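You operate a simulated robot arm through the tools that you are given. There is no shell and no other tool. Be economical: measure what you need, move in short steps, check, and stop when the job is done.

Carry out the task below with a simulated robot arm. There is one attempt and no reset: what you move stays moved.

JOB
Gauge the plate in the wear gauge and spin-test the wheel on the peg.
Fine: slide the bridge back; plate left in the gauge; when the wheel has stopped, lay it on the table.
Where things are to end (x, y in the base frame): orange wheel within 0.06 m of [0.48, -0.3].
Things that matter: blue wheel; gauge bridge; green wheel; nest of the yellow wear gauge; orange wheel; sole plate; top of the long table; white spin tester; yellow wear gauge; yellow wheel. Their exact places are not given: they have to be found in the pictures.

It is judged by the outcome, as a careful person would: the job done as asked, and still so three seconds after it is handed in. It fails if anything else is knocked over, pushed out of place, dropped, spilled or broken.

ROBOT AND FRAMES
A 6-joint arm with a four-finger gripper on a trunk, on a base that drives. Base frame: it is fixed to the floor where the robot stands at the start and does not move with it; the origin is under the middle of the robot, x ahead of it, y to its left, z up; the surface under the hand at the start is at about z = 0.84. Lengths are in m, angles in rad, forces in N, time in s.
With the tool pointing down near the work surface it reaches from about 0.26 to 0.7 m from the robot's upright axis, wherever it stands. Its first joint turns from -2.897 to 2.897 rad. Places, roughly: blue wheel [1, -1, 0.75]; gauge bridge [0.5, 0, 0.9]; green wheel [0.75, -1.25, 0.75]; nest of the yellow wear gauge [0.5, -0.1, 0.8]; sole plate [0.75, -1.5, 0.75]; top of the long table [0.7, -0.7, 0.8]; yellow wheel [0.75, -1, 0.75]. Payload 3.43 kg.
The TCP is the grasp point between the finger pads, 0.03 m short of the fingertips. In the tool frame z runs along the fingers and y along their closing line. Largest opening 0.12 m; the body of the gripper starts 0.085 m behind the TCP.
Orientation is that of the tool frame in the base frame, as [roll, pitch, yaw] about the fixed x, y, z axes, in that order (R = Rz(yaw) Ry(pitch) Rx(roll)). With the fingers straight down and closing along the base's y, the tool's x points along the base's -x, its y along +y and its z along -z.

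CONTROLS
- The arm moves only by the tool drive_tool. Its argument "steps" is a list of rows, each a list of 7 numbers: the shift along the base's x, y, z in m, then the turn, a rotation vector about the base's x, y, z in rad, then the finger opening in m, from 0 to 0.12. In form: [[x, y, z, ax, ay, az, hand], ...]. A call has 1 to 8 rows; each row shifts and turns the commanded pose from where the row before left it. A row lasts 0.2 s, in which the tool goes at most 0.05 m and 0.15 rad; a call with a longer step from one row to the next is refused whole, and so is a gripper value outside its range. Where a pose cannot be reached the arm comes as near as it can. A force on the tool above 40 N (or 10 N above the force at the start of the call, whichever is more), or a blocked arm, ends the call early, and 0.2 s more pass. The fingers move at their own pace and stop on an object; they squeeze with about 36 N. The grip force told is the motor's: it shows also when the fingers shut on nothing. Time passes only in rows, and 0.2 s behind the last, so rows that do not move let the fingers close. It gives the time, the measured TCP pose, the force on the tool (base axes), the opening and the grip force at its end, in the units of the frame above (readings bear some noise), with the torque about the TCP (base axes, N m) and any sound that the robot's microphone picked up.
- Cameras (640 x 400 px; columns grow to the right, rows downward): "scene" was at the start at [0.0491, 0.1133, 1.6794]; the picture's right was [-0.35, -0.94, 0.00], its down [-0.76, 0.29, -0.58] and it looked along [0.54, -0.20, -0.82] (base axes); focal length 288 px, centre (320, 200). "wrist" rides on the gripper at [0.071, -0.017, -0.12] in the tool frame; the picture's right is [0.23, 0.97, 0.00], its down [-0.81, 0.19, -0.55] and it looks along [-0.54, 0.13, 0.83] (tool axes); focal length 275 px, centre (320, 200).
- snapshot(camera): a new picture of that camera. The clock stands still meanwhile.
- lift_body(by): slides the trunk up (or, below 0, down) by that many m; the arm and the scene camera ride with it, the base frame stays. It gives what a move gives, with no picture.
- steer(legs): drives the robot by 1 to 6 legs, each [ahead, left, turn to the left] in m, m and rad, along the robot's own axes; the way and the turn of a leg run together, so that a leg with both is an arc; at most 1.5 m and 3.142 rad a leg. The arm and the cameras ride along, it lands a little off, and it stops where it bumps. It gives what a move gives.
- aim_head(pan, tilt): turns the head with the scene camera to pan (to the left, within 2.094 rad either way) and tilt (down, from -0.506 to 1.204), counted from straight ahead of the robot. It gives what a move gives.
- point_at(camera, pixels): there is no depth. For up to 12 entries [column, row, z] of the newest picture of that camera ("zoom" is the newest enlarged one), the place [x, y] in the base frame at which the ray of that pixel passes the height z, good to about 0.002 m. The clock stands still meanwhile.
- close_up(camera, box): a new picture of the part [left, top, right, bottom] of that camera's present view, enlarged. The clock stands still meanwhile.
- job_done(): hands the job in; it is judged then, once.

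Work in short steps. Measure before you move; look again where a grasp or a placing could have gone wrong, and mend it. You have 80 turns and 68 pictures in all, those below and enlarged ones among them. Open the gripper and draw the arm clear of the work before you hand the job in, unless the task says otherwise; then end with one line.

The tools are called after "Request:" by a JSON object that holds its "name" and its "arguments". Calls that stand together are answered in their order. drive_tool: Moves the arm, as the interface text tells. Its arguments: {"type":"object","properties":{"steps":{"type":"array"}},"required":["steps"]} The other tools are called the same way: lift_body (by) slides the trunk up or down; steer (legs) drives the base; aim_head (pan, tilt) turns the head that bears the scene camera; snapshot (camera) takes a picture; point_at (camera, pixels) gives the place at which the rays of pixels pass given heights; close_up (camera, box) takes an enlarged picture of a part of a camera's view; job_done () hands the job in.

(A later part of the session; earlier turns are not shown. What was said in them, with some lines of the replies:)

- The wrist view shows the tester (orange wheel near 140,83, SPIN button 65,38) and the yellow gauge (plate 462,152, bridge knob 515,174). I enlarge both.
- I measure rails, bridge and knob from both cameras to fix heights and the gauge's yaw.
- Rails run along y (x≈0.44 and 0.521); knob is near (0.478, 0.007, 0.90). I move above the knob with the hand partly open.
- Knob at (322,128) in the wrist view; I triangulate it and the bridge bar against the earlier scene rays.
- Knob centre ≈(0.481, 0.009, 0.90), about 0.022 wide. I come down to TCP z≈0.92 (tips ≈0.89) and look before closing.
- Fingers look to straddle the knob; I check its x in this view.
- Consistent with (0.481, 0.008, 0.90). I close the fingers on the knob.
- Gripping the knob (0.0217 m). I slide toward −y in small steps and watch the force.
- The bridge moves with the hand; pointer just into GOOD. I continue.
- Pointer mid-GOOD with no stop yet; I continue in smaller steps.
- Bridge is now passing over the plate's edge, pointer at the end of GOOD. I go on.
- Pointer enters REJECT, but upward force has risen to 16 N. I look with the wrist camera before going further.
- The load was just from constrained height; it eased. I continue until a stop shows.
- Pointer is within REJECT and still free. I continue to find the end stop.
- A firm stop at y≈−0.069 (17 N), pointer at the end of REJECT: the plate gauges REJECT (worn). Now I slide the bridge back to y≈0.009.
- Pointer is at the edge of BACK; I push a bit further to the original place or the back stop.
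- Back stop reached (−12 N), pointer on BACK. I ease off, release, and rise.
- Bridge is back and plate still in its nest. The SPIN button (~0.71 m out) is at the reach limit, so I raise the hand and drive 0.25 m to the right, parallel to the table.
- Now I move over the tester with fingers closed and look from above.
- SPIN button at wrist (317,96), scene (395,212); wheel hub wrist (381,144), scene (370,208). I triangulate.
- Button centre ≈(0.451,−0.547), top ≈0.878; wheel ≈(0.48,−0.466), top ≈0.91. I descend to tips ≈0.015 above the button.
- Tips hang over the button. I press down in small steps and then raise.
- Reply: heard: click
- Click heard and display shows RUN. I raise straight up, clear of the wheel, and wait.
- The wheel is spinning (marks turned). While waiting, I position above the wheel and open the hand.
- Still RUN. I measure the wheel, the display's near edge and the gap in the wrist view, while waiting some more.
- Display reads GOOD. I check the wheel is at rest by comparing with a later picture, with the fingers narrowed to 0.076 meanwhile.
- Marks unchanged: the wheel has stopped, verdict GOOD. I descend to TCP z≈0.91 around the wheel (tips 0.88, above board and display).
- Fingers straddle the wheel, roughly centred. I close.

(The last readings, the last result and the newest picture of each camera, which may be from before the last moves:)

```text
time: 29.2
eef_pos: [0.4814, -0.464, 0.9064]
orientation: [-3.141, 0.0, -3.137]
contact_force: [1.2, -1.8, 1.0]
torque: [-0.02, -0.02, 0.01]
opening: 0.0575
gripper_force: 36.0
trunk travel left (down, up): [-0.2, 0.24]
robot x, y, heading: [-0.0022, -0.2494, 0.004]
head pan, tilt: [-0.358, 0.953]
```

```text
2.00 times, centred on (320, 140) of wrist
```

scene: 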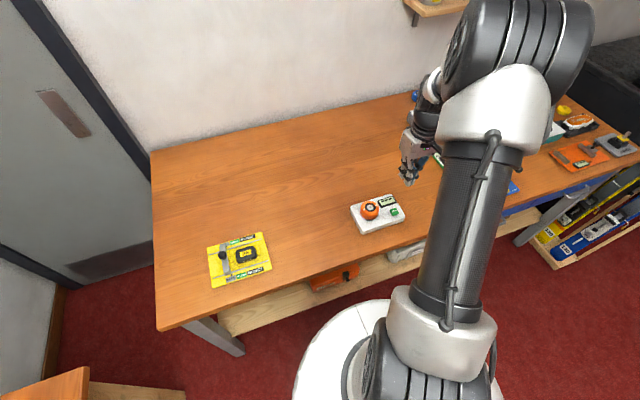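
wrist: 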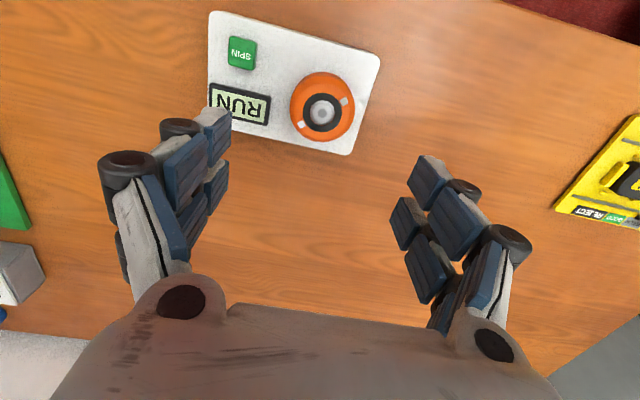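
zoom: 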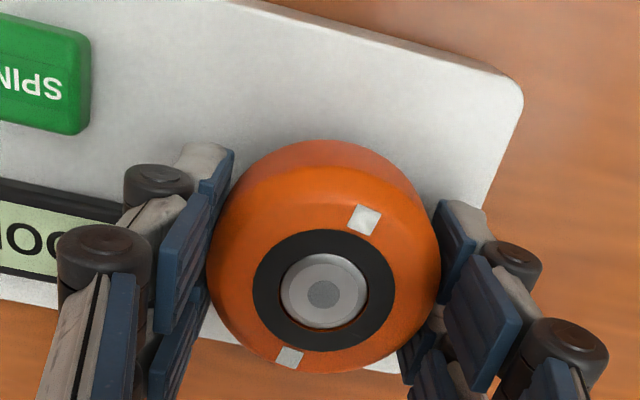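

Gripped (0.0575 m, low side force). I lift straight up gently.

Request:
{"name": "drive_tool", "arguments": {"steps": [[0, 0, 0.005, 0, 0, 0, 0.04], [0, 0, 0.01, 0, 0, 0, 0.04], [0, 0, 0.015, 0, 0, 0, 0.04], [0, 0, 0.02, 0, 0, 0, 0.04], [0, 0, 0.025, 0, 0, 0, 0.04], [0, 0, 0.025, 0, 0, 0, 0.04]]}}

Request:
{"name": "snapshot", "arguments": {"camera": "wrist"}}

Request:
{"name": "close_up", "arguments": {"camera": "scene", "box": [325, 140, 425, 240]}}

```text
time: 30.6
eef_pos: [0.4793, -0.4625, 1.0084]
orientation: [-3.141, -0.001, -3.137]
contact_force: [0.4, -1.1, -1.4]
torque: [-0.02, -0.04, -0.02]
opening: 0.0577
gripper_force: 35.6
trunk travel left (down, up): [-0.2, 0.24]
robot x, y, heading: [-0.0018, -0.2488, 0.006]
head pan, tilt: [-0.358, 0.953]
```

```text
28 pictures are left
```

wrist: 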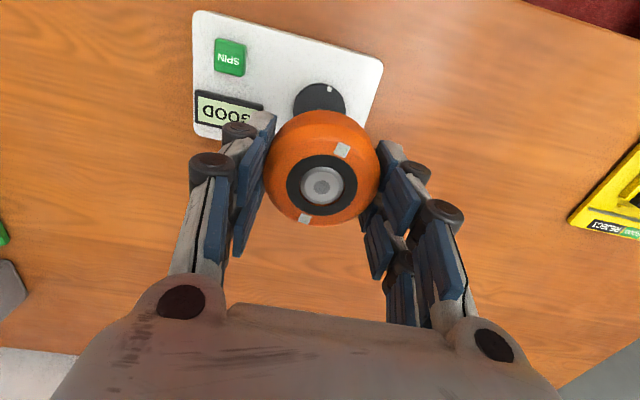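

```text
4.00 times, centred on (375, 190) of scene
```

zoom: 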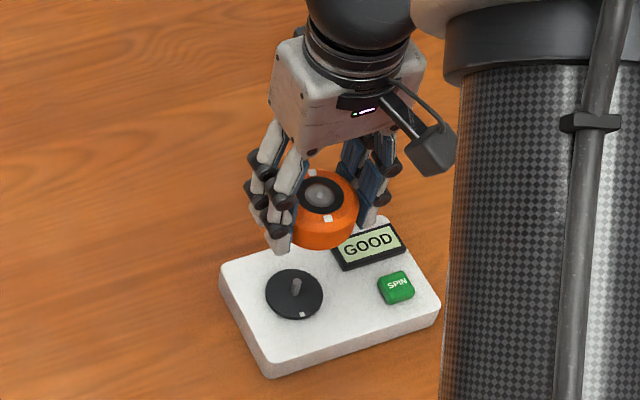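

Wheel is free of the peg and level. I carry it to (0.48, −0.30).

Request:
{"name": "drive_tool", "arguments": {"steps": [[0, 0.041, 0, 0, 0, 0, 0.04], [0, 0.041, 0, 0, 0, 0, 0.04], [0, 0.041, 0, 0, 0, 0, 0.04], [0, 0.04, 0, 0, 0, 0, 0.04], [0, 0, -0.04, 0, 0, 0, 0.04], [0, 0, -0.04, 0, 0, 0, 0.04], [0, 0, -0.02, 0, 0, 0, 0.04], [0, 0, -0.015, 0, 0, 0, 0.04]]}}

Request:
{"name": "snapshot", "arguments": {"camera": "scene"}}

```text
time: 32.4
eef_pos: [0.4814, -0.3013, 0.8927]
orientation: [-3.141, 0.001, -3.137]
contact_force: [0.2, -0.1, -1.1]
torque: [0.0, 0.03, -0.03]
opening: 0.0574
gripper_force: 35.9
trunk travel left (down, up): [-0.2, 0.24]
robot x, y, heading: [-0.0012, -0.2487, 0.006]
head pan, tilt: [-0.358, 0.953]
```

```text
26 pictures are left
```

scene: 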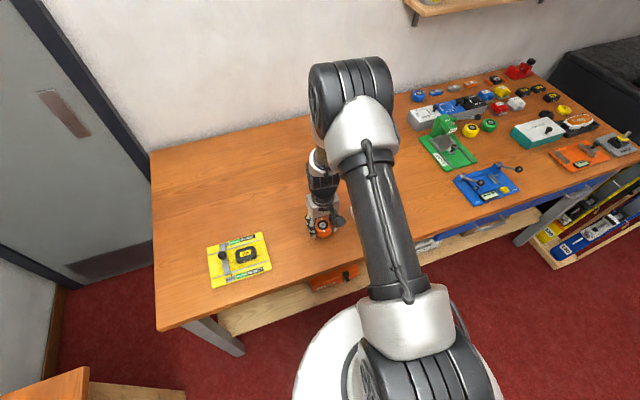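

Now at (0.481, −0.301, 0.893). I lower in small steps until contact.

Request:
{"name": "drive_tool", "arguments": {"steps": [[0, 0, -0.005, 0, 0, 0, 0.04], [0, 0, -0.004, 0, 0, 0, 0.04], [0, 0, -0.003, 0, 0, 0, 0.04], [0, 0, 0, 0, 0, 0, 0.04]]}}

Request:
{"name": "close_up", "arguments": {"camera": "scene", "box": [290, 190, 360, 250]}}

```text
time: 33.4
eef_pos: [0.4814, -0.3015, 0.8817]
orientation: [3.141, 0.0, -3.136]
contact_force: [0.8, 0.1, -1.8]
torque: [-0.04, 0.0, 0.0]
opening: 0.0574
gripper_force: 35.9
trunk travel left (down, up): [-0.2, 0.24]
robot x, y, heading: [0.002, -0.2476, 0.005]
head pan, tilt: [-0.358, 0.953]
```

```text
6.67 times, centred on (325, 220) of scene
```

zoom: 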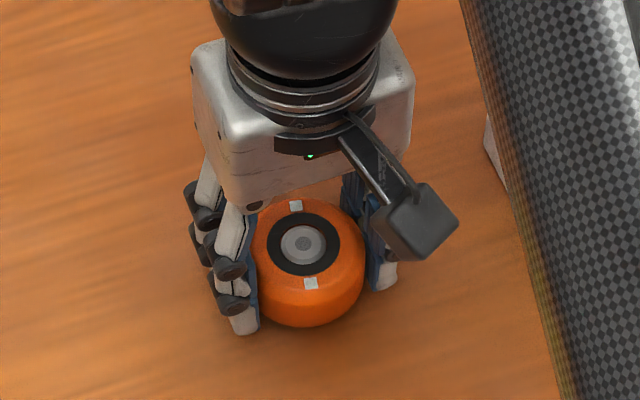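

No contact yet (no upward force). I lower further in 2 mm steps.

Request:
{"name": "drive_tool", "arguments": {"steps": [[0, 0, -0.002, 0, 0, 0, 0.04], [0, 0, -0.002, 0, 0, 0, 0.04], [0, 0, 0, 0, 0, 0, 0.04]]}}

```text
time: 34.2
eef_pos: [0.4809, -0.301, 0.877]
orientation: [-3.141, 0.0, -3.135]
contact_force: [-0.5, -0.6, -1.6]
torque: [0.03, 0.01, -0.01]
opening: 0.0575
gripper_force: 36.0
trunk travel left (down, up): [-0.2, 0.24]
robot x, y, heading: [-0.0021, -0.2496, 0.006]
head pan, tilt: [-0.358, 0.953]
```

Still carrying the weight; tips ≈0.847. I go on 1.5 mm at a time.

Request:
{"name": "drive_tool", "arguments": {"steps": [[0, 0, -0.0015, 0, 0, 0, 0.04], [0, 0, -0.0015, 0, 0, 0, 0.04], [0, 0, 0, 0, 0, 0, 0.04]]}}

Request:
{"name": "close_up", "arguments": {"camera": "scene", "box": [290, 190, 360, 250]}}

```text
time: 35.0
eef_pos: [0.4813, -0.3006, 0.875]
orientation: [3.141, 0.001, -3.137]
contact_force: [0.1, -0.8, -1.1]
torque: [0.0, -0.01, 0.0]
opening: 0.0574
gripper_force: 36.4
trunk travel left (down, up): [-0.2, 0.24]
robot x, y, heading: [-0.0018, -0.2491, 0.008]
head pan, tilt: [-0.358, 0.953]
```

```text
6.67 times, centred on (325, 220) of scene
```

zoom: 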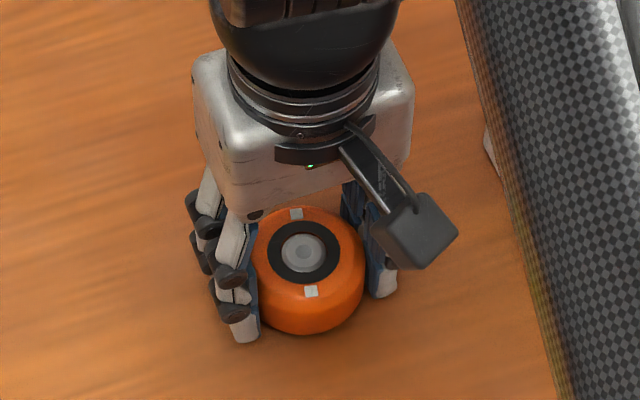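

Very close now; I continue by 1 mm.

Request:
{"name": "drive_tool", "arguments": {"steps": [[0, 0, -0.001, 0, 0, 0, 0.04], [0, 0, -0.001, 0, 0, 0, 0.04], [0, 0, 0, 0, 0, 0, 0.04]]}}

```text
time: 35.8
eef_pos: [0.481, -0.3019, 0.873]
orientation: [-3.14, -0.001, -3.137]
contact_force: [-1.0, 0.8, -0.7]
torque: [0.02, -0.02, -0.02]
opening: 0.0574
gripper_force: 35.9
trunk travel left (down, up): [-0.2, 0.24]
robot x, y, heading: [0.002, -0.2493, 0.011]
head pan, tilt: [-0.358, 0.953]
```

Request:
{"name": "drive_tool", "arguments": {"steps": [[0, 0, -0.001, 0, 0, 0, 0.04], [0, 0, -0.001, 0, 0, 0, 0.04], [0, 0, 0, 0, 0, 0, 0.04]]}}

```text
time: 36.6
eef_pos: [0.4805, -0.3006, 0.8707]
orientation: [3.139, -0.002, -3.136]
contact_force: [-0.6, 0.0, -1.1]
torque: [0.02, 0.0, 0.01]
opening: 0.0574
gripper_force: 35.8
trunk travel left (down, up): [-0.2, 0.24]
robot x, y, heading: [-0.0016, -0.2474, 0.008]
head pan, tilt: [-0.358, 0.953]
```

Still no upward force (−1.1 N), so the table is a bit lower; I continue.

Request:
{"name": "drive_tool", "arguments": {"steps": [[0, 0, -0.001, 0, 0, 0, 0.04], [0, 0, -0.001, 0, 0, 0, 0.04], [0, 0, 0, 0, 0, 0, 0.04]]}}

Request:
{"name": "close_up", "arguments": {"camera": "wrist", "box": [170, 40, 470, 240]}}

```text
time: 37.4
eef_pos: [0.4805, -0.3011, 0.8692]
orientation: [-3.141, 0.002, -3.135]
contact_force: [-2.8, 0.7, 24.5]
torque: [0.12, 0.52, -0.04]
opening: 0.0573
gripper_force: 36.2
trunk travel left (down, up): [-0.2, 0.24]
robot x, y, heading: [-0.0011, -0.2483, 0.006]
head pan, tilt: [-0.358, 0.953]
```

```text
2.00 times, centred on (320, 140) of wrist
```

zoom: 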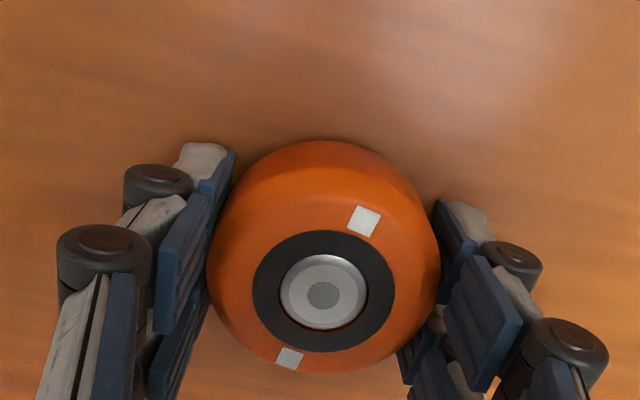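

Contact (24 N). I ease up 1 mm, open, and rise.

Request:
{"name": "drive_tool", "arguments": {"steps": [[0, 0, 0.001, 0, 0, 0, 0.04], [0, 0, 0, 0, 0, 0, 0.065], [0, 0, 0, 0, 0, 0, 0.08], [0, 0, 0, 0, 0, 0, 0.08], [0, 0, 0.03, 0, 0, 0, 0.08], [0, 0, 0.045, 0, 0, 0, 0.08], [0, 0, 0.045, 0, 0, 0, 0.08], [0, 0, 0.045, 0, 0, 0, 0.08]]}}

Request:
{"name": "snapshot", "arguments": {"camera": "wrist"}}

Request:
{"name": "snapshot", "arguments": {"camera": "scene"}}

```text
time: 39.2
eef_pos: [0.4788, -0.2988, 1.0346]
orientation: [-3.142, 0.0, -3.136]
contact_force: [-0.3, -0.2, -0.1]
torque: [0.01, 0.0, 0.0]
opening: 0.0802
gripper_force: 0.0
trunk travel left (down, up): [-0.2, 0.24]
robot x, y, heading: [0.0001, -0.2495, 0.005]
head pan, tilt: [-0.358, 0.953]
```

```text
22 pictures are left
```

wrist: 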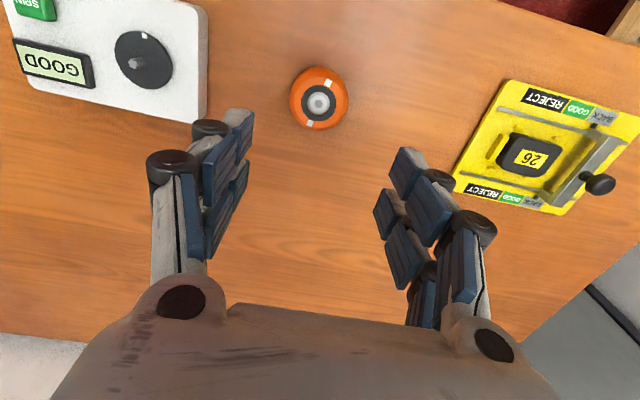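

```text
21 pictures are left
```

scene: 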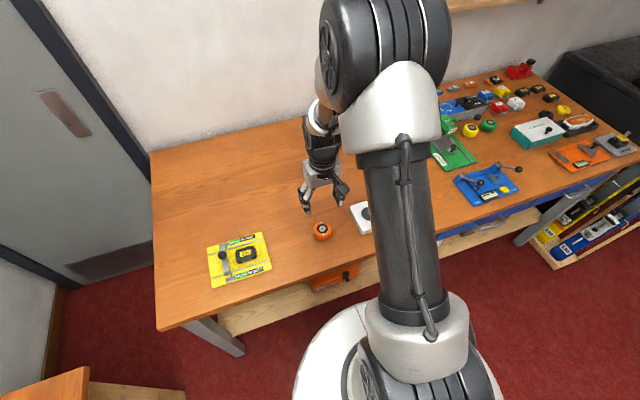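

The wheel lies flat at about the target. A last close look at the gauge before handing in.

Request:
{"name": "close_up", "arguments": {"camera": "scene", "box": [190, 215, 350, 305]}}

Request:
{"name": "point_at", "arguments": {"camera": "wrist", "pixels": [[318, 102, 0.88]]}}

Request:
{"name": "close_up", "arguments": {"camera": "scene", "box": [400, 50, 640, 220]}}

```text
4.00 times, centred on (270, 260) of scene
```

zoom: 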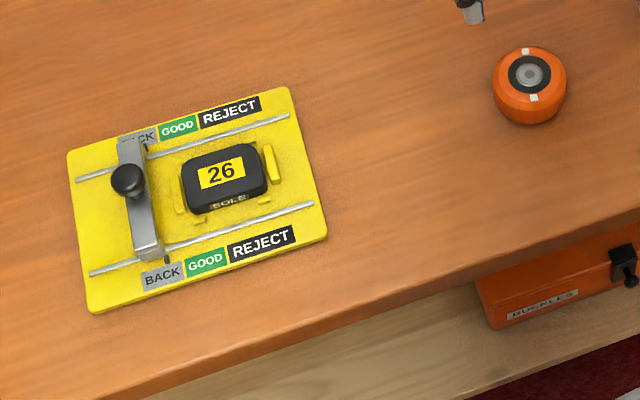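

```text
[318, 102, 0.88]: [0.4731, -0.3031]
```

```text
2.35 times, centred on (520, 135) of scene
```

zoom: 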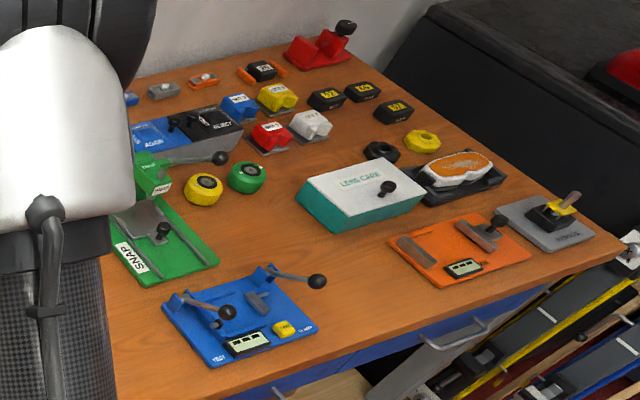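

Bridge is on BACK, plate in the nest, tester shows GOOD, and the wheel lies at about (0.48, −0.30) with the hand open and clear. I hand in.

Request:
{"name": "job_done", "arguments": {}}

```text
The job is handed in.
```

The plate gauged REJECT: the bridge slid over it to the end stop. I slid the bridge back to BACK and left the plate in the gauge. The spin test read GOOD, and the orange wheel, once stopped, now lies flat on the table at about (0.48, −0.30).
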